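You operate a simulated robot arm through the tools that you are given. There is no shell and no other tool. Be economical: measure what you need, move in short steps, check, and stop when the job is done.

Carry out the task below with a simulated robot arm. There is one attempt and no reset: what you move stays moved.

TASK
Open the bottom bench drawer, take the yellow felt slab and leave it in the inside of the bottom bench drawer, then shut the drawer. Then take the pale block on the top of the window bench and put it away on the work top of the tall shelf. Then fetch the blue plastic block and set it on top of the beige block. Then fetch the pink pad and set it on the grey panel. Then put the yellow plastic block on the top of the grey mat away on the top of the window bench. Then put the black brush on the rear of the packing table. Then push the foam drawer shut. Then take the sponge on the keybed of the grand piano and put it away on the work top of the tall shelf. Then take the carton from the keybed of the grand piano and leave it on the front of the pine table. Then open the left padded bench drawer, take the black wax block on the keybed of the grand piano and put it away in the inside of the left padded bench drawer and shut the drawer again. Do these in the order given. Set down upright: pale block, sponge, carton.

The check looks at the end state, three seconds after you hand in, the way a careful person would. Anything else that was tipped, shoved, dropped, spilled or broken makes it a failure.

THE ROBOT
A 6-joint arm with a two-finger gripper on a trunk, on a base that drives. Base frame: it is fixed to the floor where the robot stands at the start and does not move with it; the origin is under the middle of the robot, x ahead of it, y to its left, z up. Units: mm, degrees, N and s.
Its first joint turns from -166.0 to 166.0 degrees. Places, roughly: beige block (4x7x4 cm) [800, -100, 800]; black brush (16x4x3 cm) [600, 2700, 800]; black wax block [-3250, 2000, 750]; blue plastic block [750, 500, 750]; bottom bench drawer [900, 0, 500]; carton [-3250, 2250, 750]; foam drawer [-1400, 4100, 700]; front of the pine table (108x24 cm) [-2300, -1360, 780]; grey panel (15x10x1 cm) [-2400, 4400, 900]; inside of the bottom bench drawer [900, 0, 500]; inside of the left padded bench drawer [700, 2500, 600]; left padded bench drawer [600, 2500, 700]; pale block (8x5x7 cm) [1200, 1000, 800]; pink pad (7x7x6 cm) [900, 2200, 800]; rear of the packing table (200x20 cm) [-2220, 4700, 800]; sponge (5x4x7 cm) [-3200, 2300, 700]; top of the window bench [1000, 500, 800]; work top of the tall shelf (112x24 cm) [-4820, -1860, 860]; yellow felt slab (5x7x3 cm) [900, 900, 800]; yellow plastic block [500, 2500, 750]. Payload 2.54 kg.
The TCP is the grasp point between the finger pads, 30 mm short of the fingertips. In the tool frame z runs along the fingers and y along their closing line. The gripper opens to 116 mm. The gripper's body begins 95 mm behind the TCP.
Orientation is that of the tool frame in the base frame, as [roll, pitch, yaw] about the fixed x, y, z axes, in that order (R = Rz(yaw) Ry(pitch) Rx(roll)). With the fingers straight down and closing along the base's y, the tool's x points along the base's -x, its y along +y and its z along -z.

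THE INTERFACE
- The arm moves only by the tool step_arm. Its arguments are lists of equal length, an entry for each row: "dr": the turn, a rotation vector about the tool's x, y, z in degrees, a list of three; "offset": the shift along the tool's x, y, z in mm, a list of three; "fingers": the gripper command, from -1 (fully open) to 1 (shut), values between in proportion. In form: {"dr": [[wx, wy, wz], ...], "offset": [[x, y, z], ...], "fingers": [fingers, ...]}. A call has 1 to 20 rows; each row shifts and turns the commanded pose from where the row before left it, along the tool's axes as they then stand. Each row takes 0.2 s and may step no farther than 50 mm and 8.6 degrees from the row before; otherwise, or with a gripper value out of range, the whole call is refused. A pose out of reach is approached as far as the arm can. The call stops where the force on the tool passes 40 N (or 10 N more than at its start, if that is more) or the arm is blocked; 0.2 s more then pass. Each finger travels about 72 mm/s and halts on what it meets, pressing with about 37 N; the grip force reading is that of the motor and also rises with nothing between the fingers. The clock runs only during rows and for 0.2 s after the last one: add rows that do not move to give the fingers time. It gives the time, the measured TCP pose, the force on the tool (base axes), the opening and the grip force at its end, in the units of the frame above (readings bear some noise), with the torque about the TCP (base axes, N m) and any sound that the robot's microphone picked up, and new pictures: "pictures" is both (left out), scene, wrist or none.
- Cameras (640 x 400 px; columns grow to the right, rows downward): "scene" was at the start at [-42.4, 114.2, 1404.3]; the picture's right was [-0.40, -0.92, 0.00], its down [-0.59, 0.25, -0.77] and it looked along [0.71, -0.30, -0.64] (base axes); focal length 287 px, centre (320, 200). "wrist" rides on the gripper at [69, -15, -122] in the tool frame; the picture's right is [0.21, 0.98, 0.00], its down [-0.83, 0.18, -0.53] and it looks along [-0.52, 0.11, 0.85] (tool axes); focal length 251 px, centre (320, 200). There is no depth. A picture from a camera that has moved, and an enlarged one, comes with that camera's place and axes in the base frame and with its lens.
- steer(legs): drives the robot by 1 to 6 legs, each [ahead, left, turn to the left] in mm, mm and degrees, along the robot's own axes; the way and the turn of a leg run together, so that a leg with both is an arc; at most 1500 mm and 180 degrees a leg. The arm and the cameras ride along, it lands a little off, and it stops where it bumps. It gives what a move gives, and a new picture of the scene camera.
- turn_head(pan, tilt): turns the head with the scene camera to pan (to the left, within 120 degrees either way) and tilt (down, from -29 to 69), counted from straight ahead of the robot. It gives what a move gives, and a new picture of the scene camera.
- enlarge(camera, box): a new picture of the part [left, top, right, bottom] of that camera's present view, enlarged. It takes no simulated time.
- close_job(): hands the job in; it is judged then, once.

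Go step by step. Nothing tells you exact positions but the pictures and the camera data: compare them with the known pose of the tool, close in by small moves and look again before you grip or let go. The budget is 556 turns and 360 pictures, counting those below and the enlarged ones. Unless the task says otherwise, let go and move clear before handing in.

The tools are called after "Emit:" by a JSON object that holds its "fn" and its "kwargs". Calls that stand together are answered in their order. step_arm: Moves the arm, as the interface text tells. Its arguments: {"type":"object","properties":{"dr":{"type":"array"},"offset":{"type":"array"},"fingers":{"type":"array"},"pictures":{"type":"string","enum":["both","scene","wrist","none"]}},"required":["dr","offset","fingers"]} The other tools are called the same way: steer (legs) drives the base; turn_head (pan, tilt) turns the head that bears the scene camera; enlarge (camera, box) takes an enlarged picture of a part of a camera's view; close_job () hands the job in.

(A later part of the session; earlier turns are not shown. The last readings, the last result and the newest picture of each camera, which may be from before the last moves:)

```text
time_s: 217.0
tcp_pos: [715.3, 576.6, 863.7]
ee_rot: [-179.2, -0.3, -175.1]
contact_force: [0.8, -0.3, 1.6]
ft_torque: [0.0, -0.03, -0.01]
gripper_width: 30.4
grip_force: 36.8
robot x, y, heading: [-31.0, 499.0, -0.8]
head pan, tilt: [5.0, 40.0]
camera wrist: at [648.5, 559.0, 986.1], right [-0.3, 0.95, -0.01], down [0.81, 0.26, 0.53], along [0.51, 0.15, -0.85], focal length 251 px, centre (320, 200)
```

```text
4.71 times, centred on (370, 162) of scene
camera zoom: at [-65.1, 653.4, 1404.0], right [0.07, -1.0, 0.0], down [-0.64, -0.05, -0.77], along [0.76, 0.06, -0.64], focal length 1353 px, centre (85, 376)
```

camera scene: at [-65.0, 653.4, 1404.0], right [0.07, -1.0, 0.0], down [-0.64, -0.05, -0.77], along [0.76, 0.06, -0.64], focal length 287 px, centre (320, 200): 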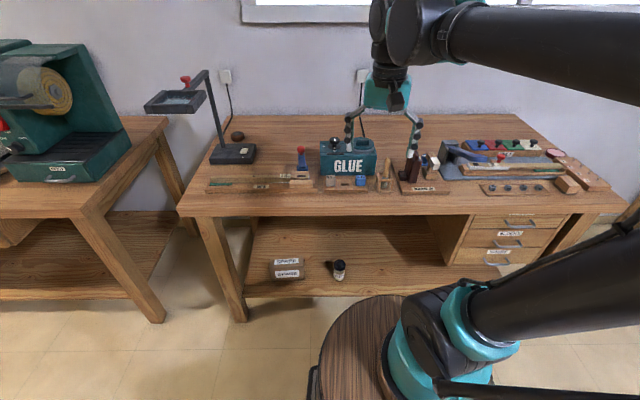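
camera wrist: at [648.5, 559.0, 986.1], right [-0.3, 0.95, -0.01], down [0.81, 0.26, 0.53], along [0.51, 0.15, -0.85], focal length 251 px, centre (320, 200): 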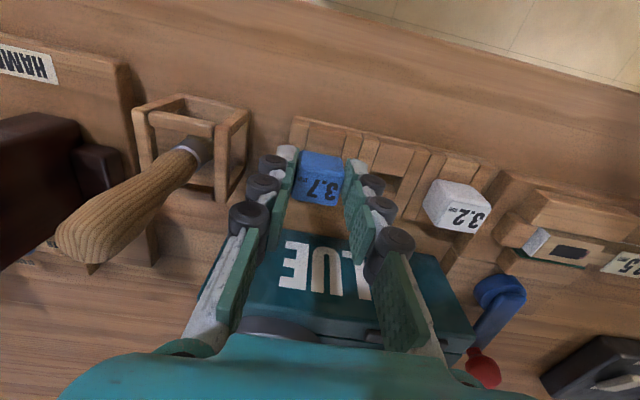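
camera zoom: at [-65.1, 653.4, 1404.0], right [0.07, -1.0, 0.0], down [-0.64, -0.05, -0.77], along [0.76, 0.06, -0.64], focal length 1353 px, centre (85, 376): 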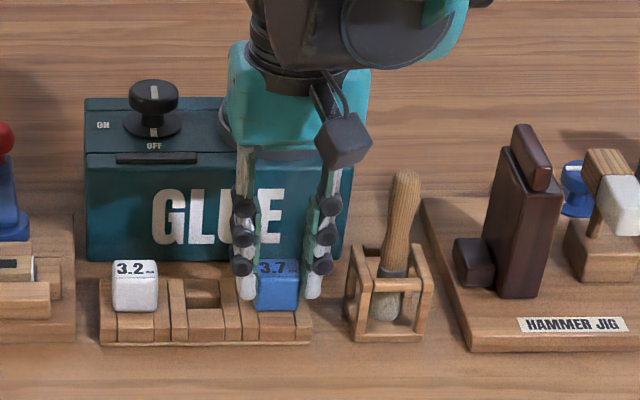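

Gripped at 30 mm. Lift it straight out slowly.

Emit:
{"fn": "step_arm", "kwargs": {"dr": [[0, 0, 0], [0, 0, 0], [0, 0, 0], [0, 0, 0], [0, 0, 0]], "offset": [[0, 0, -10], [0, 0, -15], [0, 0, -30], [0, 0, -45], [0, 0, -45]], "fingers": [0.9, 0.9, 0.9, 0.9, 0.9], "pictures": "both"}}

Emit:
{"fn": "enlarge", "kwargs": {"camera": "scene", "box": [310, 90, 430, 205]}}

```text
time_s: 218.2
tcp_pos: [713.1, 580.2, 1009.3]
ee_rot: [-179.1, -0.3, -175.1]
contact_force: [-0.4, 1.0, -0.2]
ft_torque: [0.0, 0.04, -0.01]
gripper_width: 30.3
grip_force: 37.3
robot x, y, heading: [-34.4, 500.0, -0.8]
head pan, tilt: [5.0, 40.0]
camera scene: at [-64.9, 653.4, 1404.0], right [0.07, -1.0, 0.0], down [-0.64, -0.05, -0.77], along [0.76, 0.06, -0.64], focal length 287 px, centre (320, 200)
camera wrist: at [646.7, 563.0, 1133.4], right [-0.3, 0.95, -0.01], down [0.81, 0.26, 0.53], along [0.51, 0.15, -0.85], focal length 251 px, centre (320, 200)
```

scene: 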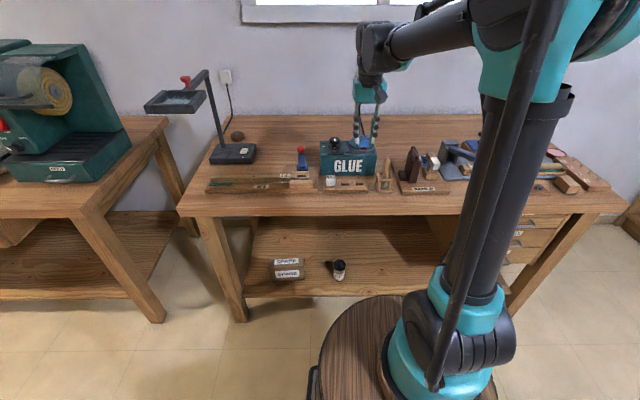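
wrist: 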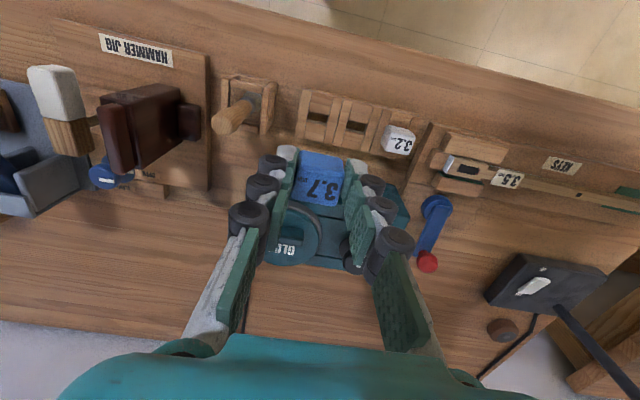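

```text
3.48 times, centred on (370, 148) of scene
camera zoom: at [-64.9, 653.4, 1404.0], right [0.07, -1.0, 0.0], down [-0.64, -0.05, -0.77], along [0.76, 0.06, -0.64], focal length 1000 px, centre (146, 383)
```

zoom: 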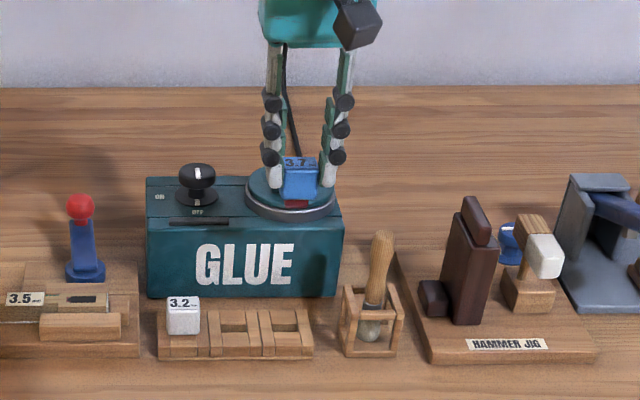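

The blue block is held. I raise it and drive right to the beige block near (746, -109).

Emit:
{"fn": "step_arm", "kwargs": {"dr": [[0, 0, 0], [0, 0, 0]], "offset": [[20, 0, -45], [20, 0, -45]], "fingers": [0.9, 0.9], "pictures": "none"}}

Emit:
{"fn": "steer", "kwargs": {"legs": [[0, -660, 0]]}}

Emit:
{"fn": "enlarge", "kwargs": {"camera": "wrist", "box": [0, 0, 640, 400]}}

```text
time_s: 218.8
tcp_pos: [674.3, 577.6, 1099.5]
ee_rot: [-179.0, -0.3, -175.1]
contact_force: [0.3, 1.3, -0.6]
ft_torque: [0.02, 0.04, 0.03]
gripper_width: 30.2
grip_force: 37.1
robot x, y, heading: [-32.3, 497.8, -0.8]
head pan, tilt: [5.0, 40.0]
```

```text
time_s: 222.5
tcp_pos: [665.8, -86.4, 1099.5]
ee_rot: [-179.1, -0.3, -174.9]
contact_force: [0.6, 0.2, -0.1]
ft_torque: [0.01, 0.02, 0.05]
gripper_width: 30.6
grip_force: 36.9
robot x, y, heading: [-36.8, -167.6, -0.7]
head pan, tilt: [5.0, 40.0]
camera scene: at [-74.0, -11.5, 1404.0], right [0.07, -1.0, 0.0], down [-0.64, -0.05, -0.77], along [0.76, 0.06, -0.64], focal length 287 px, centre (320, 200)
```

scene: 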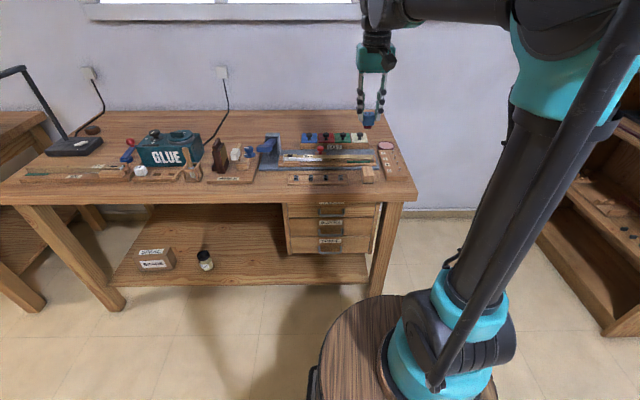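

```text
1.00 times, centred on (320, 200) of wrist (not enlarged: the box is as wide or as high as the picture)
camera zoom: at [599.3, -103.4, 1222.3], right [-0.3, 0.95, -0.01], down [0.81, 0.26, 0.53], along [0.51, 0.15, -0.85], focal length 251 px, centre (320, 200)
```

zoom: 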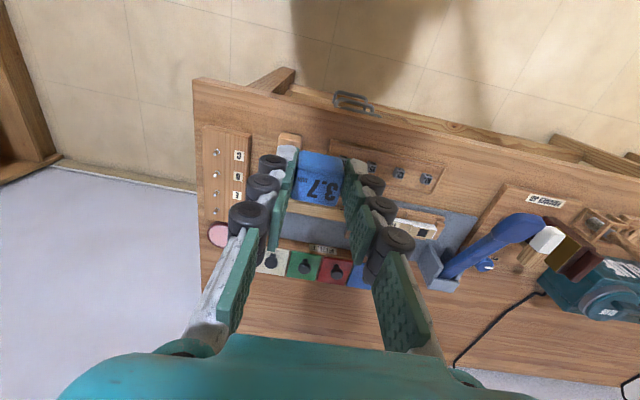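

Emit:
{"fn": "enlarge", "kwargs": {"camera": "scene", "box": [270, 90, 430, 215]}}

Emit:
{"fn": "enlarge", "kwargs": {"camera": "wrist", "box": [180, 80, 500, 290]}}

```text
3.20 times, centred on (350, 152) of scene
camera zoom: at [-74.0, -11.5, 1404.0], right [0.07, -1.0, 0.0], down [-0.64, -0.05, -0.77], along [0.76, 0.06, -0.64], focal length 920 px, centre (224, 352)
```

zoom: 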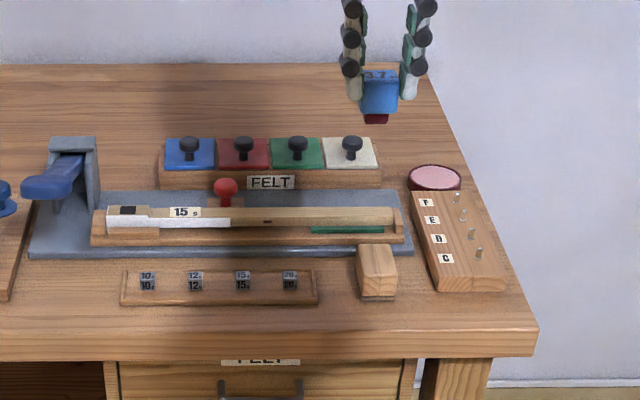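

```text
1.90 times, centred on (340, 185) of wrist
camera zoom: at [599.3, -103.4, 1222.3], right [-0.3, 0.95, -0.01], down [0.81, 0.26, 0.53], along [0.51, 0.15, -0.85], focal length 479 px, centre (282, 229)
```

zoom: 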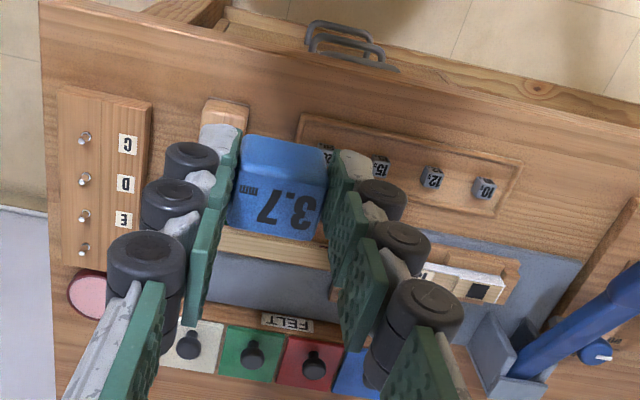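

Beige block top is centred around (779, -114). I move the blue block above it.

Emit:
{"fn": "step_arm", "kwargs": {"dr": [[0, 0, 0], [0, 0, 0], [0, 0, 0], [0, 0, 0], [0, 0, 0]], "offset": [[-37, -13, 20], [-36, -13, 30], [-36, -12, 30], [0, 0, 45], [0, 0, 45]], "fingers": [0.9, 0.9, 0.9, 0.9, 0.9], "pictures": "both"}}

Emit:
{"fn": "enlarge", "kwargs": {"camera": "scene", "box": [310, 110, 430, 205]}}

```text
time_s: 223.7
tcp_pos: [775.1, -119.1, 927.7]
ee_rot: [-179.1, -0.3, -175.0]
contact_force: [0.0, -1.0, -0.2]
ft_torque: [0.02, -0.02, -0.02]
gripper_width: 30.4
grip_force: 37.3
robot x, y, heading: [-38.5, -165.8, -1.1]
head pan, tilt: [5.0, 40.0]
camera scene: at [-74.1, -11.5, 1404.0], right [0.07, -1.0, 0.0], down [-0.64, -0.05, -0.77], along [0.76, 0.06, -0.64], focal length 287 px, centre (320, 200)
camera wrist: at [708.5, -136.3, 1051.1], right [-0.3, 0.95, -0.01], down [0.81, 0.26, 0.53], along [0.51, 0.15, -0.85], focal length 251 px, centre (320, 200)
```

scene: 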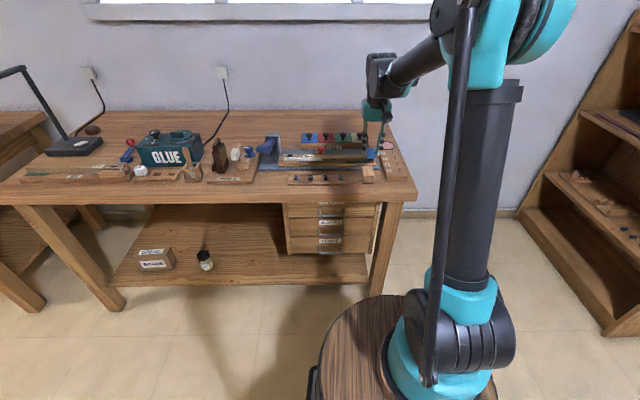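
wrist: 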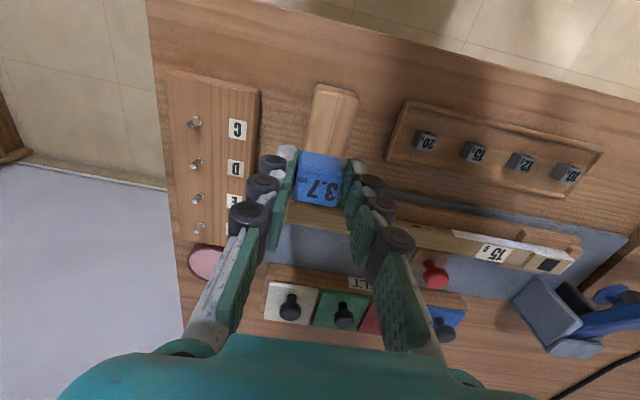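

```text
4.21 times, centred on (370, 158) of scene
camera zoom: at [-74.1, -11.5, 1404.0], right [0.07, -1.0, 0.0], down [-0.64, -0.05, -0.77], along [0.76, 0.06, -0.64], focal length 1210 px, centre (110, 379)
```

zoom: 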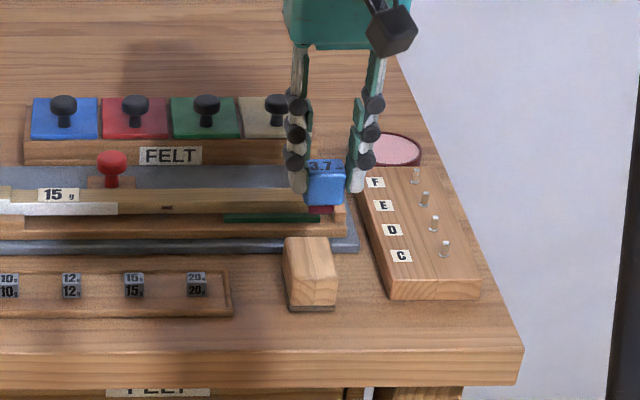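

Emit:
{"fn": "step_arm", "kwargs": {"dr": [[0, 0, 0], [0, 0, 0], [0, 0, 0]], "offset": [[-3, 5, 15], [0, 0, 15], [0, 0, 10]], "fingers": [0.9, 0.9, 0.9], "pictures": "wrist"}}

Emit:
{"fn": "enlarge", "kwargs": {"camera": "scene", "box": [330, 130, 410, 190]}}

```text
time_s: 224.5
tcp_pos: [777.8, -113.1, 890.2]
ee_rot: [-179.1, -0.3, -175.1]
contact_force: [-0.6, -4.6, 35.9]
ft_torque: [-0.14, -0.23, -0.04]
gripper_width: 30.8
grip_force: 36.9
robot x, y, heading: [-41.8, -165.0, -0.5]
head pan, tilt: [5.0, 40.0]
camera wrist: at [711.6, -131.2, 1013.6], right [-0.3, 0.95, -0.01], down [0.81, 0.26, 0.53], along [0.51, 0.15, -0.85], focal length 251 px, centre (320, 200)
```

wrist: 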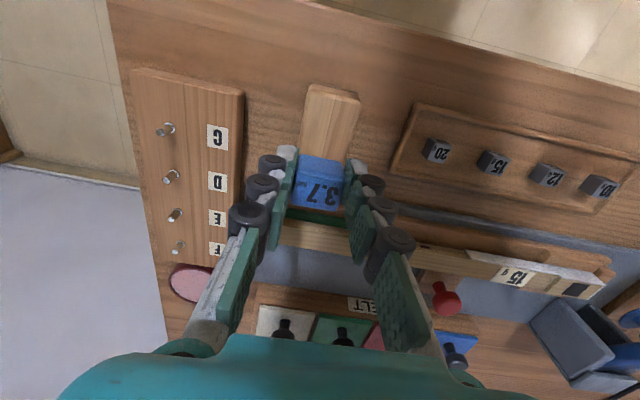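

```text
6.67 times, centred on (370, 160) of scene
camera zoom: at [-75.3, -11.8, 1404.0], right [0.07, -1.0, 0.0], down [-0.64, -0.05, -0.77], along [0.76, 0.06, -0.64], focal length 1916 px, centre (-13, 467)
```

zoom: 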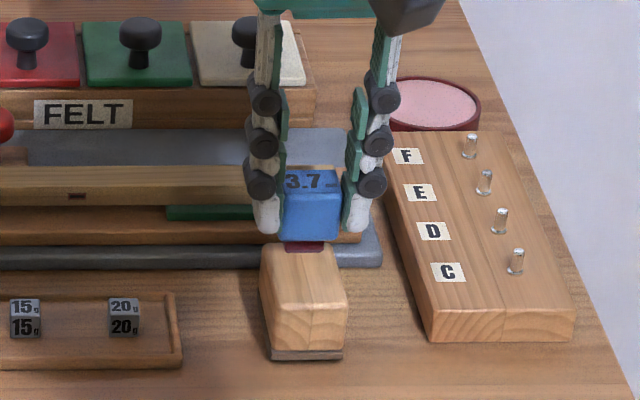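

Contact reached; refined estimate puts the beige centre at x≈767. I lift slightly, shift 10 mm back toward the robot, and set down again.

Emit:
{"fn": "step_arm", "kwargs": {"dr": [[0, 0, 0], [0, 0, 0], [0, 0, 0], [0, 0, 0]], "offset": [[0, 0, -10], [10, 0, 0], [0, 0, 5], [0, 0, 3]], "fingers": [0.9, 0.9, 0.9, 0.9], "pictures": "wrist"}}

Emit:
{"fn": "enlarge", "kwargs": {"camera": "scene", "box": [330, 130, 410, 190]}}

```text
time_s: 225.5
tcp_pos: [768.7, -112.5, 890.9]
ee_rot: [-179.1, -0.3, -175.1]
contact_force: [1.0, -0.2, 6.4]
ft_torque: [0.01, -0.08, -0.01]
gripper_width: 30.4
grip_force: 37.4
robot x, y, heading: [-42.0, -163.7, -0.6]
head pan, tilt: [5.0, 40.0]
camera wrist: at [702.9, -130.5, 1014.2], right [-0.3, 0.95, -0.01], down [0.81, 0.26, 0.53], along [0.51, 0.15, -0.85], focal length 251 px, centre (320, 200)
```

wrist: 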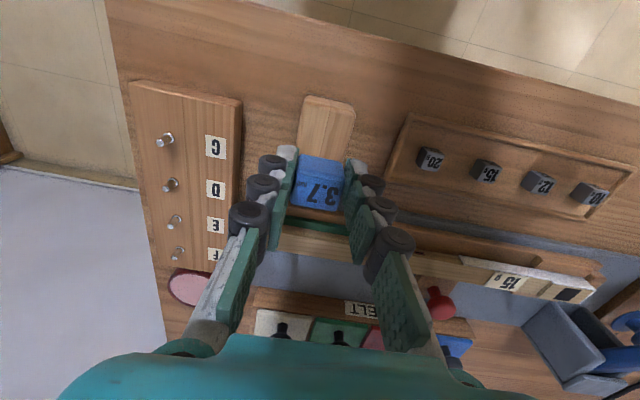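

```text
6.67 times, centred on (370, 160) of scene
camera zoom: at [-74.2, -11.5, 1404.0], right [0.07, -1.0, 0.0], down [-0.64, -0.05, -0.77], along [0.76, 0.06, -0.64], focal length 1916 px, centre (-13, 467)
```

zoom: 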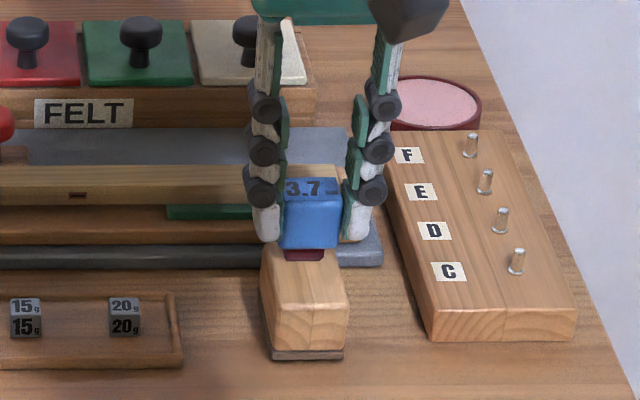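

Contact is on the beige top, but the two cameras disagree a bit on how far back it sits; shifting another 10 mm toward the robot is safe for both estimates.

Emit:
{"fn": "step_arm", "kwargs": {"dr": [[0, 0, 0], [0, 0, 0], [0, 0, 0], [0, 0, 0], [0, 0, 0]], "offset": [[0, 0, -8], [10, -1, 0], [0, 0, 4], [0, 0, 3], [0, 0, 3]], "fingers": [0.9, 0.9, 0.9, 0.9, 0.9], "pictures": "wrist"}}

Emit:
{"fn": "enlarge", "kwargs": {"camera": "scene", "box": [340, 135, 400, 185]}}

```text
time_s: 226.7
tcp_pos: [759.1, -114.5, 891.0]
ee_rot: [-179.1, -0.2, -175.0]
contact_force: [2.2, 1.9, 27.5]
ft_torque: [0.17, -0.32, 0.02]
gripper_width: 30.5
grip_force: 37.3
robot x, y, heading: [-40.4, -168.7, -1.0]
head pan, tilt: [5.0, 40.0]
camera wrist: at [692.1, -132.2, 1013.7], right [-0.3, 0.95, -0.01], down [0.81, 0.26, 0.53], along [0.51, 0.15, -0.85], focal length 251 px, centre (320, 200)
```

wrist: 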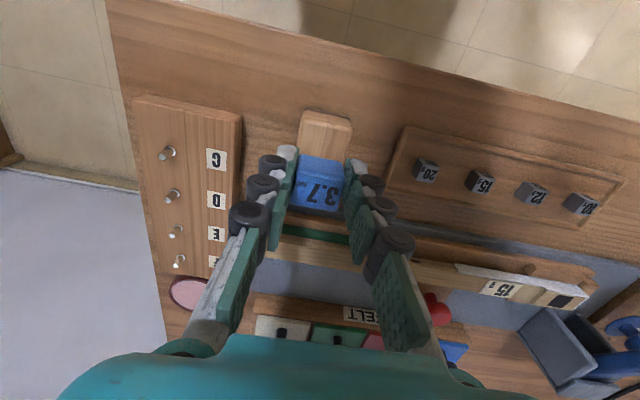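

```text
8.00 times, centred on (370, 160) of scene
camera zoom: at [-74.9, -11.5, 1404.0], right [0.07, -1.0, 0.0], down [-0.64, -0.05, -0.77], along [0.76, 0.06, -0.64], focal length 2300 px, centre (-80, 520)
```

zoom: 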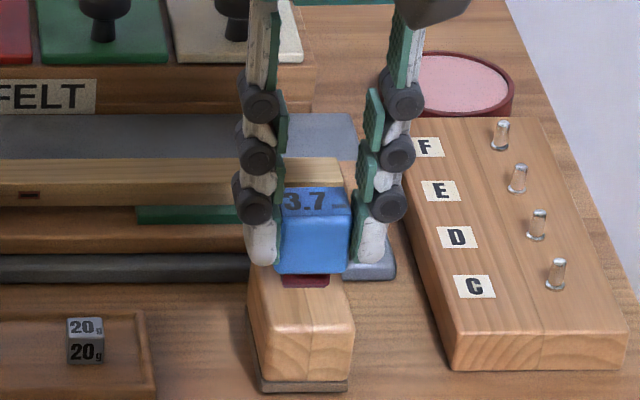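

Good position well within the beige top. Release and lift.

Emit:
{"fn": "step_arm", "kwargs": {"dr": [[0, 0, 0], [0, 0, 0], [0, 0, 0], [0, 0, 0], [0, 0, 0], [0, 0, 0], [0, 0, 0]], "offset": [[0, 0, -2], [0, 0, 0], [0, 0, 0], [0, 0, -20], [0, 0, -40], [0, 0, -45], [0, 0, -45]], "fingers": [0.9, 0.2, 0.1, 0, 0, 0, -0.5], "pictures": "wrist"}}

Emit:
{"fn": "enlarge", "kwargs": {"camera": "scene", "box": [340, 135, 400, 185]}}

```text
time_s: 228.3
tcp_pos: [758.6, -115.7, 1043.3]
ee_rot: [-179.1, -0.3, -175.0]
contact_force: [-0.2, -1.0, 0.7]
ft_torque: [0.02, 0.0, -0.01]
gripper_width: 87.3
grip_force: 0.2
robot x, y, heading: [-41.8, -167.7, -0.9]
head pan, tilt: [5.0, 40.0]
camera wrist: at [693.0, -132.6, 1166.2], right [-0.3, 0.95, -0.01], down [0.81, 0.26, 0.53], along [0.51, 0.15, -0.85], focal length 251 px, centre (320, 200)
```

wrist: 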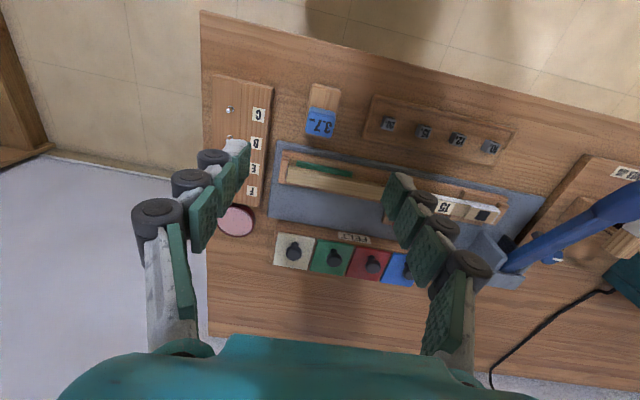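

```text
8.00 times, centred on (370, 160) of scene
camera zoom: at [-73.9, -11.5, 1404.0], right [0.07, -1.0, 0.0], down [-0.64, -0.05, -0.77], along [0.76, 0.06, -0.64], focal length 2300 px, centre (-80, 520)
```

zoom: 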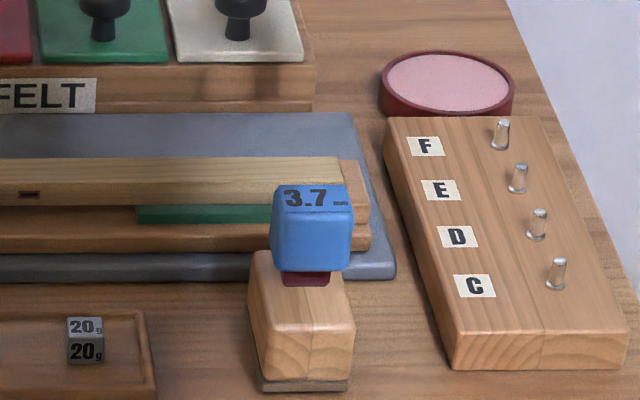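

The blue block stands on the beige block. Next is the pink pad: I retract and drive left to the other bench.

Emit:
{"fn": "step_arm", "kwargs": {"dr": [[0, 0, 0], [0, 0, 0], [0, 0, 0], [0, 0, 0], [0, 0, 0]], "offset": [[48, 0, -10], [48, 0, -10], [48, 0, -10], [48, 0, -10], [40, 0, -10]], "fingers": [-1, -1, -1, -1, -1], "pictures": "none"}}

Emit:
{"fn": "steer", "kwargs": {"legs": [[-130, 0, 0.9], [0, 1400, 0], [0, 950, 0]]}}

Emit:
{"fn": "turn_head", "kwargs": {"pan": 0, "tilt": 40}}

```text
time_s: 229.5
tcp_pos: [527.9, -130.6, 1090.4]
ee_rot: [-179.1, -0.3, -175.0]
contact_force: [0.5, 0.0, -0.2]
ft_torque: [-0.04, 0.09, 0.03]
gripper_width: 115.9
grip_force: 0.0
robot x, y, heading: [-36.9, -167.9, -0.8]
head pan, tilt: [5.0, 40.0]
```

```text
time_s: 230.8
tcp_pos: [426.8, -117.7, 1089.9]
ee_rot: [-179.1, -0.3, -174.0]
contact_force: [-0.3, 1.0, 0.7]
ft_torque: [-0.02, 0.0, 0.0]
gripper_width: 115.8
grip_force: 0.0
robot x, y, heading: [-143.7, -161.8, -0.2]
head pan, tilt: [5.0, 40.0]
stopped in leg 1: the robot was blocked; the commanded pose is now the measured one
camera scene: at [-176.3, -8.2, 1404.0], right [0.09, -1.0, 0.0], down [-0.64, -0.06, -0.77], along [0.76, 0.07, -0.64], focal length 287 px, centre (320, 200)
```

scene: 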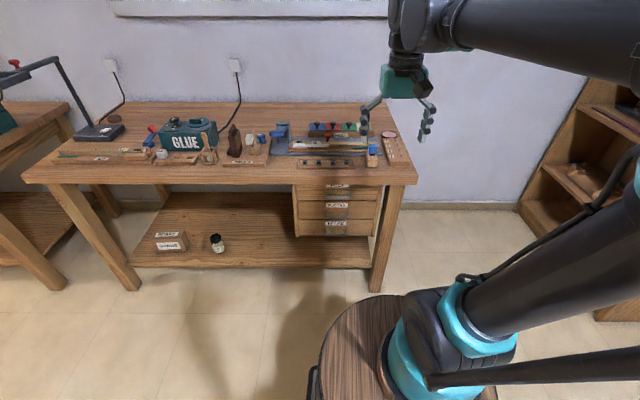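

```text
time_s: 231.4
tcp_pos: [425.6, -117.9, 1090.8]
ee_rot: [-179.1, -0.3, -174.1]
contact_force: [-0.4, -0.1, -1.3]
ft_torque: [-0.01, 0.0, -0.02]
gripper_width: 115.9
grip_force: 0.0
robot x, y, heading: [-139.5, -164.2, 0.1]
head pan, tilt: [0.0, 40.0]
camera scene: at [-176.0, -15.6, 1404.0], right [0.0, -1.0, 0.0], down [-0.64, 0.0, -0.77], along [0.77, 0.0, -0.64], focal length 287 px, centre (320, 200)
```

scene: 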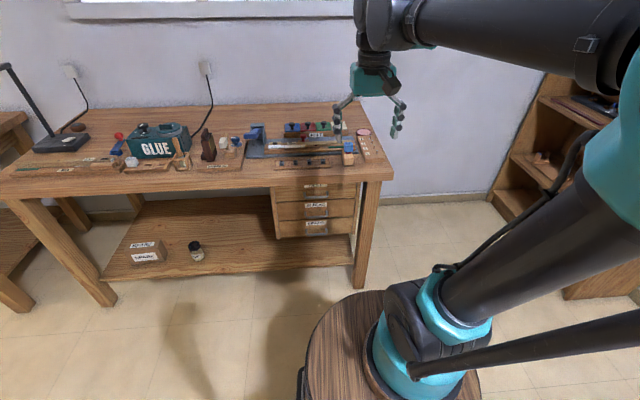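

I bumped something at the rear right, probably the green bucket. I move left away from it and check.

Emit:
{"fn": "steer", "kwargs": {"legs": [[20, 60, 0], [0, 300, 0]]}}

Emit:
{"fn": "turn_head", "kwargs": {"pan": -110, "tilt": 45}}

```text
time_s: 234.1
tcp_pos: [443.7, 248.8, 1090.8]
ee_rot: [-179.1, -0.3, -173.7]
contact_force: [-0.9, -0.5, 0.0]
ft_torque: [0.03, 0.01, -0.01]
gripper_width: 116.1
grip_force: 0.0
robot x, y, heading: [-124.0, 201.8, 0.3]
head pan, tilt: [0.0, 40.0]
camera scene: at [-159.1, 347.3, 1404.0], right [0.01, -1.0, 0.0], down [-0.64, -0.01, -0.77], along [0.77, 0.01, -0.64], focal length 287 px, centre (320, 200)
```

scene: 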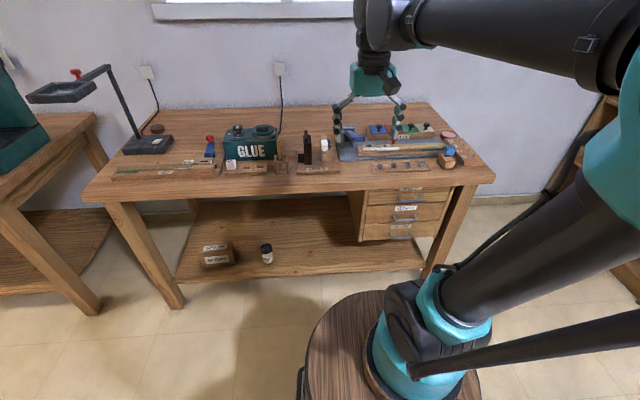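

```text
time_s: 235.9
tcp_pos: [443.6, 248.9, 1092.3]
ee_rot: [-179.0, -0.4, -173.6]
contact_force: [0.8, -0.8, 0.5]
ft_torque: [-0.03, 0.02, -0.02]
gripper_width: 116.1
grip_force: 0.1
robot x, y, heading: [-124.1, 199.8, 0.5]
head pan, tilt: [-110.0, 45.0]
camera scene: at [-271.2, 269.8, 1396.8], right [-0.94, 0.33, 0.0], down [0.24, 0.67, -0.71], along [-0.24, -0.67, -0.71], focal length 287 px, centre (320, 200)
```

scene: 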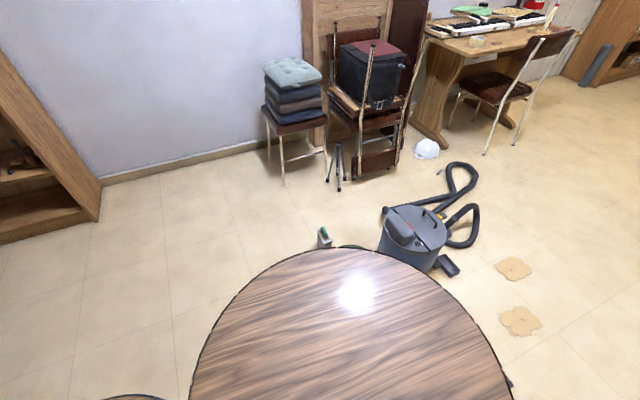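

The bucket appears upright and where it was. I continue left to the other bench.

Emit:
{"fn": "steer", "kwargs": {"legs": [[-60, 1300, -0.4], [0, 650, 0]]}}

Emit:
{"fn": "turn_head", "kwargs": {"pan": 0, "tilt": 35}}

```text
time_s: 245.6
tcp_pos: [411.5, 2162.9, 1091.7]
ee_rot: [-179.1, -0.3, -176.4]
contact_force: [0.1, -0.2, -0.1]
ft_torque: [0.03, 0.0, -0.01]
gripper_width: 116.0
grip_force: 0.0
robot x, y, heading: [-155.2, 2140.1, -2.0]
head pan, tilt: [-110.0, 45.0]
camera scene: at [-301.3, 2215.9, 1396.8], right [-0.93, 0.37, 0.0], down [0.27, 0.66, -0.71], along [-0.27, -0.66, -0.71], focal length 287 px, centre (320, 200)
```

scene: 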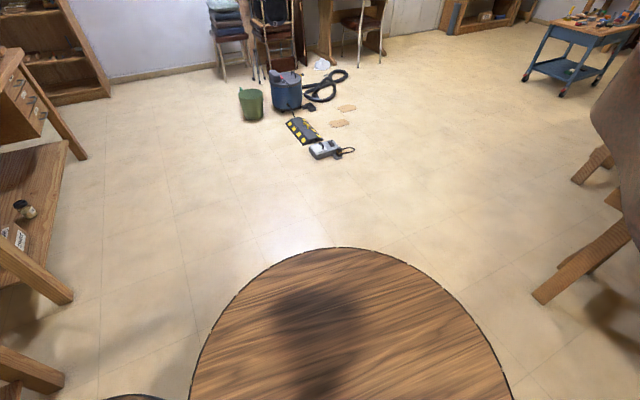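

```text
time_s: 247.5
tcp_pos: [411.7, 2162.6, 1091.7]
ee_rot: [-179.1, -0.2, -176.3]
contact_force: [-0.4, -0.3, 0.5]
ft_torque: [0.02, -0.01, 0.01]
gripper_width: 116.0
grip_force: 0.1
robot x, y, heading: [-154.3, 2140.4, -2.0]
head pan, tilt: [0.0, 35.0]
camera scene: at [-182.8, 2288.1, 1411.6], right [-0.04, -1.0, 0.0], down [-0.57, 0.02, -0.82], along [0.82, -0.03, -0.57], focal length 287 px, centre (320, 200)
```

scene: 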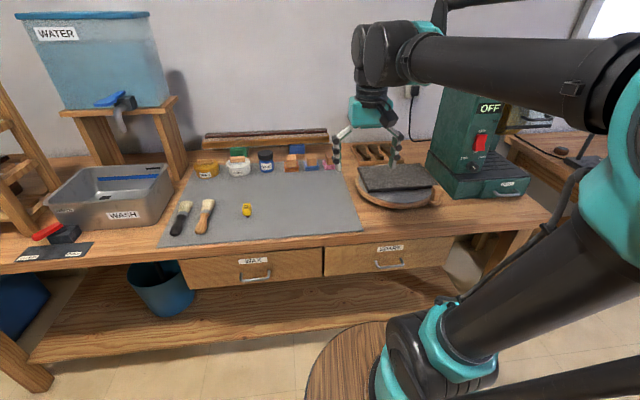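

Emit:
{"fn": "enlarge", "kwargs": {"camera": "scene", "box": [150, 130, 350, 255]}}

Emit:
{"fn": "enlarge", "kwargs": {"camera": "wrist", "box": [0, 0, 640, 400]}}

```text
3.20 times, centred on (250, 192) of scene
camera zoom: at [-182.8, 2288.1, 1411.6], right [-0.04, -1.0, 0.0], down [-0.57, 0.02, -0.82], along [0.82, -0.03, -0.57], focal length 920 px, centre (544, 224)
```

zoom: 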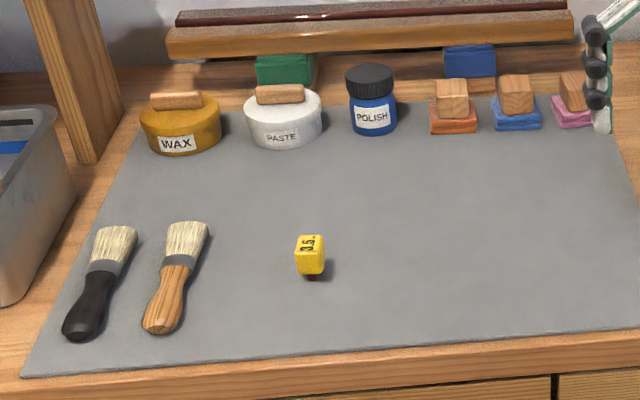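

```text
1.00 times, centred on (320, 200) of wrist (not enlarged: the box is as wide or as high as the picture)
camera zoom: at [345.3, 2146.4, 1214.3], right [-0.28, 0.96, -0.01], down [0.81, 0.24, 0.53], along [0.51, 0.13, -0.85], focal length 251 px, centre (320, 200)
```

zoom: 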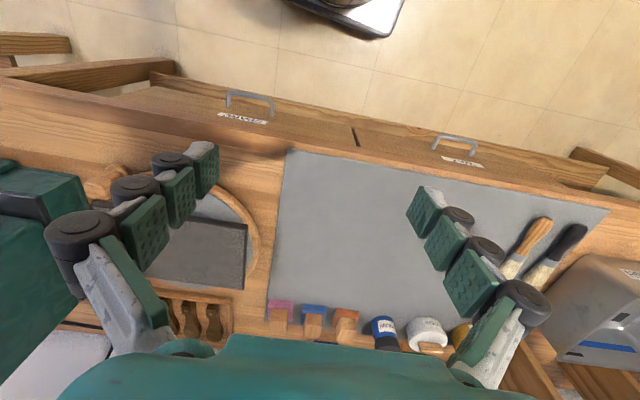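

The pink pad (with a wooden grip) is at about (928, 2205). I reach out above it.

Emit:
{"fn": "step_arm", "kwargs": {"dr": [[0, 0, 0], [0, 0, 0], [0, 0, 0], [0, 0, 0], [0, 0, 0], [0, 0, 0], [0, 0, 0], [0, 0, 0], [0, 0, 0], [0, 0, 0], [0, 0, 0]], "offset": [[-46, 1, 0], [-46, 1, 0], [-46, 1, 0], [-46, 1, 0], [-46, 1, 0], [-46, 1, 10], [-46, 1, 18], [-46, 1, 18], [-45, 0, 20], [-45, 0, 20], [-30, 0, 20]], "fingers": [-1, -1, -1, -1, -1, -1, -0.5, -0.5, -0.5, -0.5, -0.5], "pictures": "both"}}

```text
time_s: 249.9
tcp_pos: [897.1, 2197.5, 984.3]
ee_rot: [-179.1, -0.3, -176.3]
contact_force: [-0.8, -0.6, 0.5]
ft_torque: [0.03, -0.08, -0.01]
gripper_width: 87.1
grip_force: 0.1
robot x, y, heading: [-157.1, 2140.5, -2.4]
head pan, tilt: [0.0, 35.0]
camera scene: at [-183.3, 2288.2, 1411.6], right [-0.04, -1.0, 0.0], down [-0.57, 0.02, -0.82], along [0.82, -0.03, -0.57], focal length 287 px, centre (320, 200)
camera wrist: at [831.1, 2181.5, 1106.1], right [-0.28, 0.96, -0.01], down [0.81, 0.24, 0.53], along [0.51, 0.13, -0.85], focal length 251 px, centre (320, 200)
```

scene: 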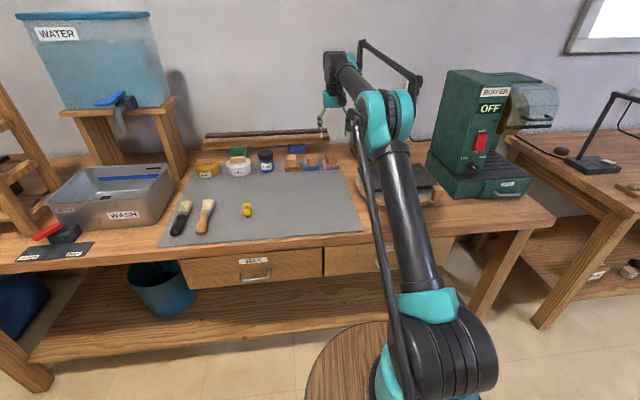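
wrist: 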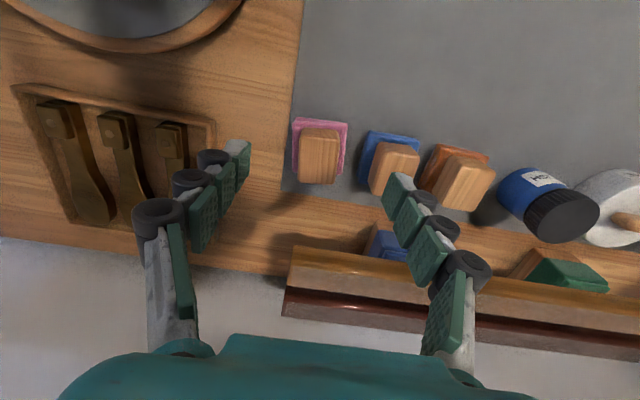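

Emit:
{"fn": "enlarge", "kwargs": {"camera": "wrist", "box": [260, 90, 420, 215]}}

```text
3.20 times, centred on (340, 152) of wrist
camera zoom: at [831.1, 2181.5, 1106.1], right [-0.28, 0.96, -0.01], down [0.81, 0.24, 0.53], along [0.51, 0.13, -0.85], focal length 805 px, centre (256, 352)
```

zoom: 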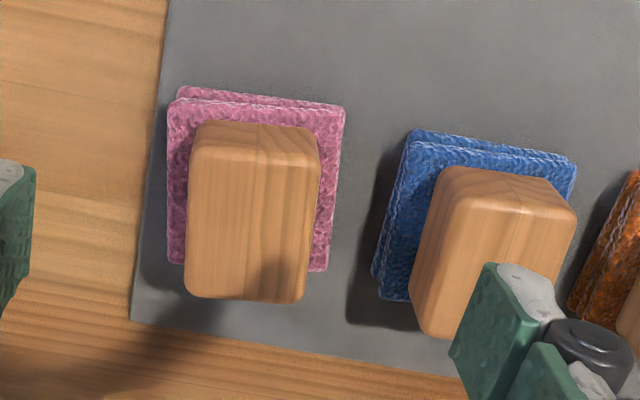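

Emit:
{"fn": "step_arm", "kwargs": {"dr": [[0, 0, -6], [0, 0, 0], [0, 0, 0], [0, 0, 0]], "offset": [[0, 0, 0], [-32, 0, 0], [0, 0, 40], [0, 0, 40]], "fingers": [-0.1, -0.1, -0.1, -0.1], "pictures": "wrist"}}

```text
time_s: 250.9
tcp_pos: [929.3, 2204.4, 901.5]
ee_rot: [-179.2, -0.4, -170.4]
contact_force: [-0.4, 0.5, 0.4]
ft_torque: [0.0, -0.04, 0.01]
gripper_width: 63.9
grip_force: 0.0
robot x, y, heading: [-152.2, 2134.4, -1.9]
head pan, tilt: [0.0, 35.0]
camera wrist: at [864.7, 2181.0, 1024.9], right [-0.38, 0.93, -0.01], down [0.79, 0.33, 0.53], along [0.49, 0.19, -0.85], focal length 251 px, centre (320, 200)
```

wrist: 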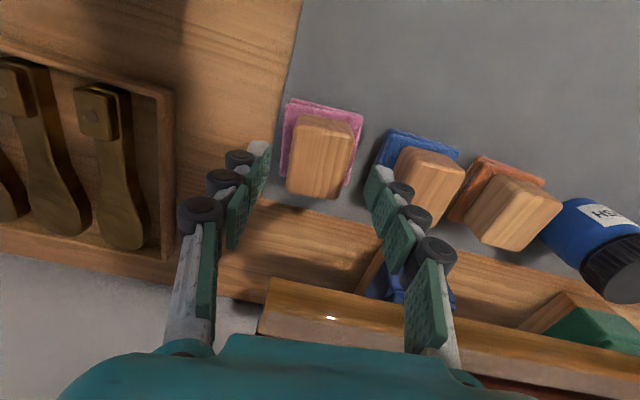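

Emit:
{"fn": "step_arm", "kwargs": {"dr": [[0, 0, 0], [0, 0, 0], [0, 0, 0], [0, 0, 0], [0, 0, 0], [0, 0, 0]], "offset": [[0, 0, 14], [0, 0, 14], [0, 0, 14], [0, 0, 0], [0, 0, 0], [0, 0, 0]], "fingers": [0.05, 0.05, 0.05, 0.6, 0.8, 0.8], "pictures": "wrist"}}

```text
time_s: 252.3
tcp_pos: [928.6, 2203.5, 859.2]
ee_rot: [-179.3, -0.4, -170.3]
contact_force: [-0.2, 0.1, 1.8]
ft_torque: [0.13, 0.03, 0.06]
gripper_width: 41.1
grip_force: 36.9
robot x, y, heading: [-156.9, 2138.2, -1.9]
head pan, tilt: [0.0, 35.0]
camera wrist: at [863.7, 2179.7, 983.1], right [-0.38, 0.93, -0.01], down [0.79, 0.33, 0.53], along [0.49, 0.19, -0.85], focal length 251 px, centre (320, 200)
```

wrist: 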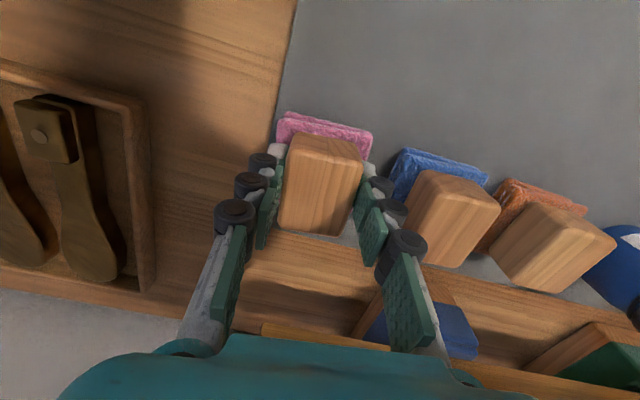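

Pink pad gripped. I lift, retract and drive around the piano's tail toward the packing table.

Emit:
{"fn": "step_arm", "kwargs": {"dr": [[0, 0, 0], [0, 0, 0], [0, 0, 0], [0, 0, 0], [0, 0, 0], [0, 0, 0], [0, 0, 0], [0, 0, 0], [0, 0, 0], [0, 0, 0], [0, 0, 0], [0, 0, 0], [0, 0, 0], [0, 0, 0], [0, 0, 0], [0, 0, 0]], "offset": [[0, 0, -15], [0, 0, -40], [0, 0, -45], [0, 0, -45], [0, 0, -45], [45, 0, -10], [46, 0, -10], [46, 0, -10], [46, 0, 0], [46, 0, 0], [46, 0, 0], [46, 0, 0], [46, 0, 0], [46, 0, 0], [46, 0, 0], [46, 0, 0]], "fingers": [0.8, 0.8, 0.8, 0.8, 0.8, 0.8, 0.8, 0.8, 0.8, 0.8, 0.8, 0.8, 0.8, 0.8, 0.8, 0.8], "pictures": "wrist"}}

Emit:
{"fn": "steer", "kwargs": {"legs": [[-220, 0, 0], [0, 1000, 0], [0, 0, 92]]}}

Emit:
{"fn": "turn_head", "kwargs": {"pan": 45, "tilt": 25}}

```text
time_s: 255.7
tcp_pos: [417.5, 2120.3, 1057.1]
ee_rot: [-179.3, -0.5, -170.4]
contact_force: [1.0, 0.2, -0.8]
ft_torque: [0.0, 0.08, 0.03]
gripper_width: 40.8
grip_force: 36.7
out of reach, approached as far as the arm can: row 4, 5
robot x, y, heading: [-155.4, 2138.2, -2.0]
head pan, tilt: [0.0, 35.0]
camera wrist: at [354.6, 2096.9, 1181.8], right [-0.38, 0.93, -0.01], down [0.79, 0.33, 0.53], along [0.49, 0.19, -0.85], focal length 251 px, centre (320, 200)
```

wrist: 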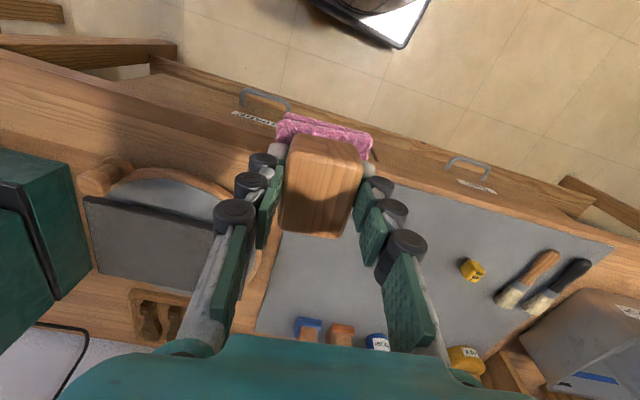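

```text
time_s: 266.1
tcp_pos: [-325.9, 3721.7, 1058.9]
ee_rot: [-179.2, -0.4, -78.4]
contact_force: [0.0, -0.2, -1.0]
ft_torque: [0.01, 0.02, 0.0]
gripper_width: 40.4
grip_force: 36.1
robot x, y, heading: [-324.1, 3143.4, 89.8]
head pan, tilt: [0.0, 35.0]
camera scene: at [-475.4, 3113.6, 1411.6], right [1.0, 0.0, 0.0], down [0.0, -0.57, -0.82], along [0.0, 0.82, -0.57], focal length 287 px, centre (320, 200)
```

scene: 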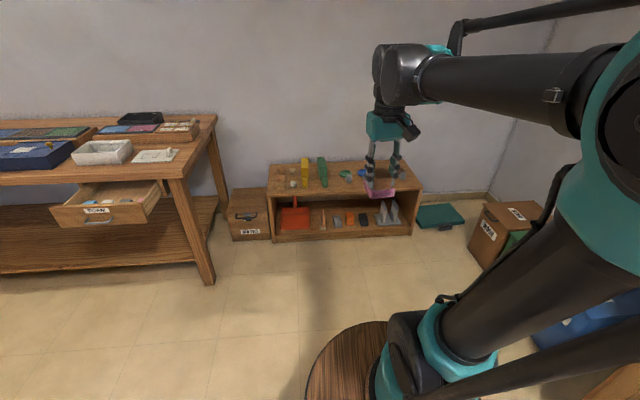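

```text
time_s: 267.3
tcp_pos: [-325.8, 3721.6, 1059.4]
ee_rot: [-179.2, -0.4, -78.4]
contact_force: [-0.2, 0.3, -0.9]
ft_torque: [0.0, -0.01, 0.01]
gripper_width: 40.7
grip_force: 36.9
robot x, y, heading: [-327.5, 3147.1, 90.0]
head pan, tilt: [45.0, 25.0]
camera scene: at [-540.5, 3090.8, 1427.3], right [0.71, 0.71, 0.0], down [0.3, -0.3, -0.91], along [-0.64, 0.64, -0.42], focal length 287 px, centre (320, 200)
```

scene: 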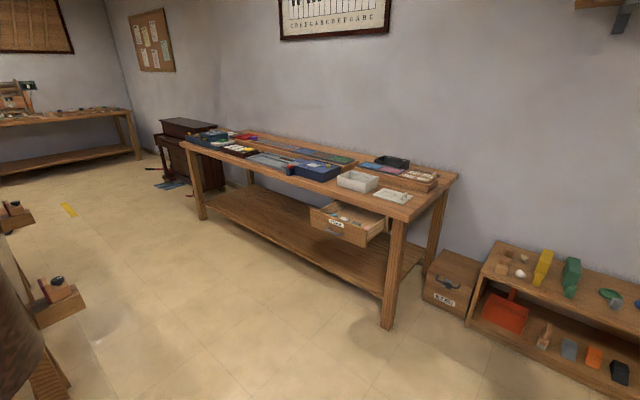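

Emit:
{"fn": "enlarge", "kwargs": {"camera": "scene", "box": [170, 110, 470, 260]}}

Emit:
{"fn": "steer", "kwargs": {"legs": [[200, 1400, 0], [0, 650, 0]]}}

Emit:
{"fn": "turn_head", "kwargs": {"pan": 0, "tilt": 40}}

```text
2.13 times, centred on (320, 185) of scene
camera zoom: at [-540.5, 3090.8, 1427.3], right [0.71, 0.71, 0.0], down [0.3, -0.3, -0.91], along [-0.64, 0.64, -0.42], focal length 613 px, centre (320, 232)
```

zoom: 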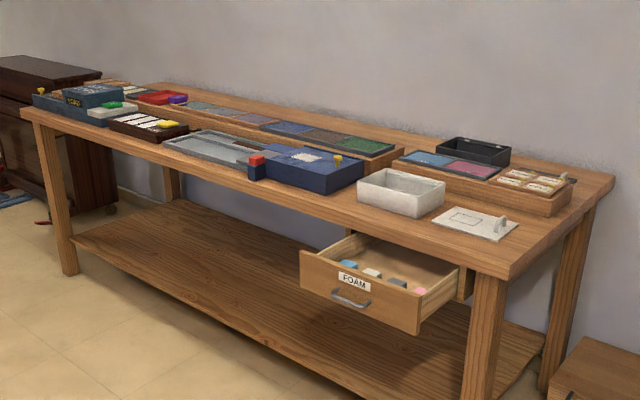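

```text
time_s: 273.7
tcp_pos: [-1655.7, 3934.6, 1059.6]
ee_rot: [-179.2, -0.5, -79.2]
contact_force: [0.1, 0.4, 0.4]
ft_torque: [-0.02, 0.01, -0.01]
gripper_width: 40.5
grip_force: 37.1
robot x, y, heading: [-1663.4, 3362.3, 89.1]
head pan, tilt: [45.0, 25.0]
stopped in leg 1: the robot was blocked; the commanded pose is now the measured one
camera scene: at [-1880.6, 3307.4, 1427.3], right [0.72, 0.7, 0.0], down [0.29, -0.3, -0.91], along [-0.63, 0.65, -0.42], focal length 287 px, centre (320, 200)
```

scene: 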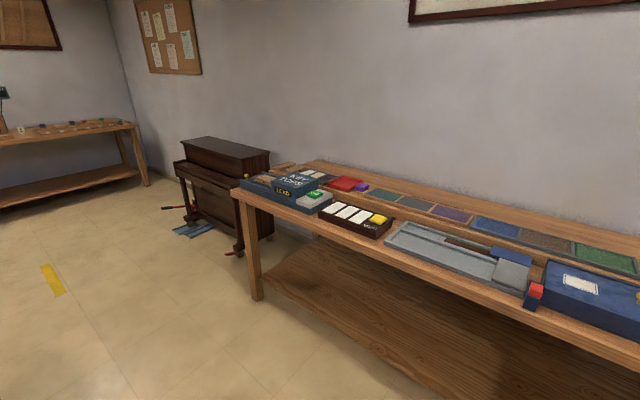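

```text
time_s: 274.8
tcp_pos: [-1656.7, 3935.9, 1059.2]
ee_rot: [-179.2, -0.4, -79.2]
contact_force: [-0.5, 0.0, -0.3]
ft_torque: [0.0, 0.0, 0.03]
gripper_width: 40.7
grip_force: 37.3
robot x, y, heading: [-1662.5, 3361.1, 88.9]
head pan, tilt: [0.0, 40.0]
camera scene: at [-1815.2, 3326.2, 1404.0], right [1.0, -0.02, 0.0], down [-0.01, -0.64, -0.77], along [0.01, 0.77, -0.64], focal length 287 px, centre (320, 200)
```

scene: 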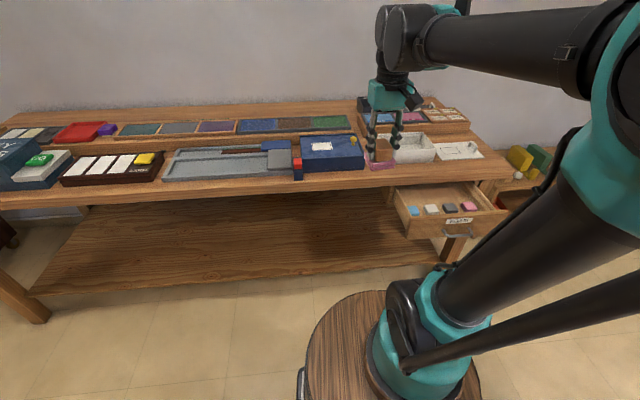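

The base touched a sawhorse behind. The grey panel is in the colour row at about (-2405, 4480). I move forward a bit and then left.

Emit:
{"fn": "steer", "kwargs": {"legs": [[180, 0, 1], [0, 720, 0]]}}

Emit:
{"fn": "enlarge", "kwargs": {"camera": "scene", "box": [160, 60, 480, 260]}}

Emit:
{"fn": "enlarge", "kwargs": {"camera": "wrist", "box": [0, 0, 640, 400]}}

```text
time_s: 279.8
tcp_pos: [-2379.8, 4111.7, 1058.5]
ee_rot: [-179.3, -0.3, -77.9]
contact_force: [-0.2, 0.2, 0.2]
ft_torque: [0.0, -0.03, -0.01]
gripper_width: 40.6
grip_force: 37.6
robot x, y, heading: [-2374.1, 3535.9, 90.3]
head pan, tilt: [0.0, 40.0]
camera scene: at [-2524.0, 3499.2, 1404.0], right [1.0, 0.01, 0.0], down [0.0, -0.64, -0.77], along [-0.01, 0.77, -0.64], focal length 287 px, centre (320, 200)
```

scene: 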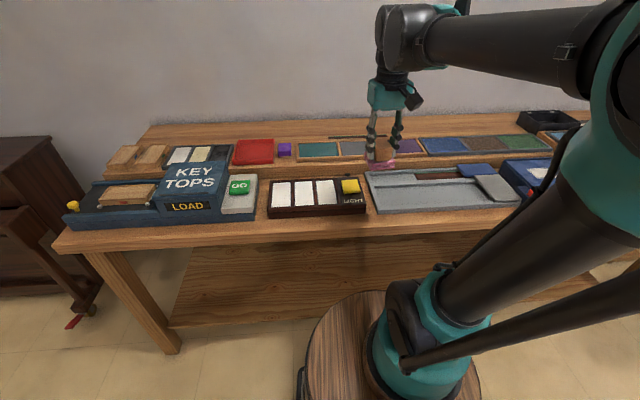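

```text
2.00 times, centred on (320, 160) of scene
camera zoom: at [-2524.0, 3499.2, 1404.0], right [1.0, 0.01, 0.0], down [0.0, -0.64, -0.77], along [-0.01, 0.77, -0.64], focal length 575 px, centre (320, 280)
```

zoom: 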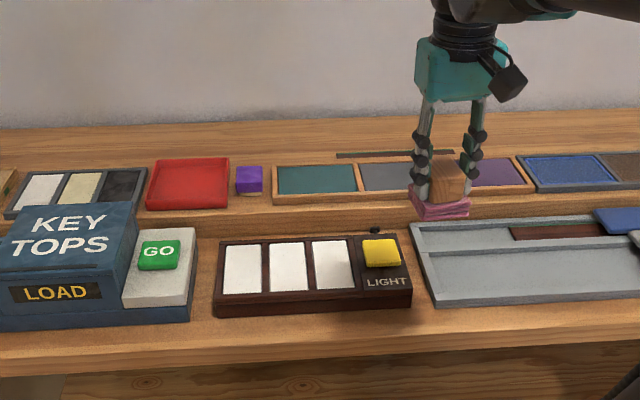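

```text
1.00 times, centred on (320, 200) of wrist (not enlarged: the box is as wide or as high as the picture)
camera zoom: at [-2350.2, 4049.3, 1182.0], right [-0.91, -0.41, -0.01], down [-0.36, 0.77, 0.53], along [-0.21, 0.48, -0.85], focal length 251 px, centre (320, 200)
```

zoom: 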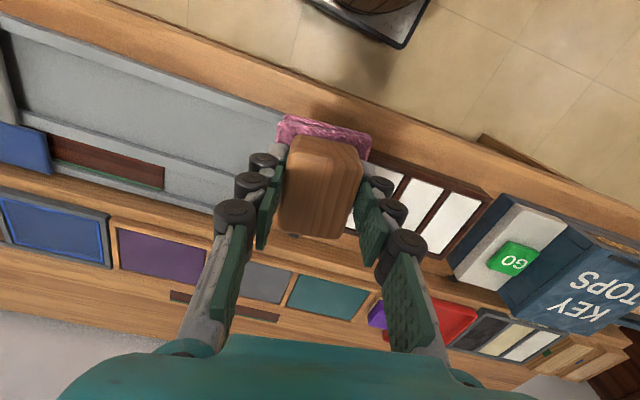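

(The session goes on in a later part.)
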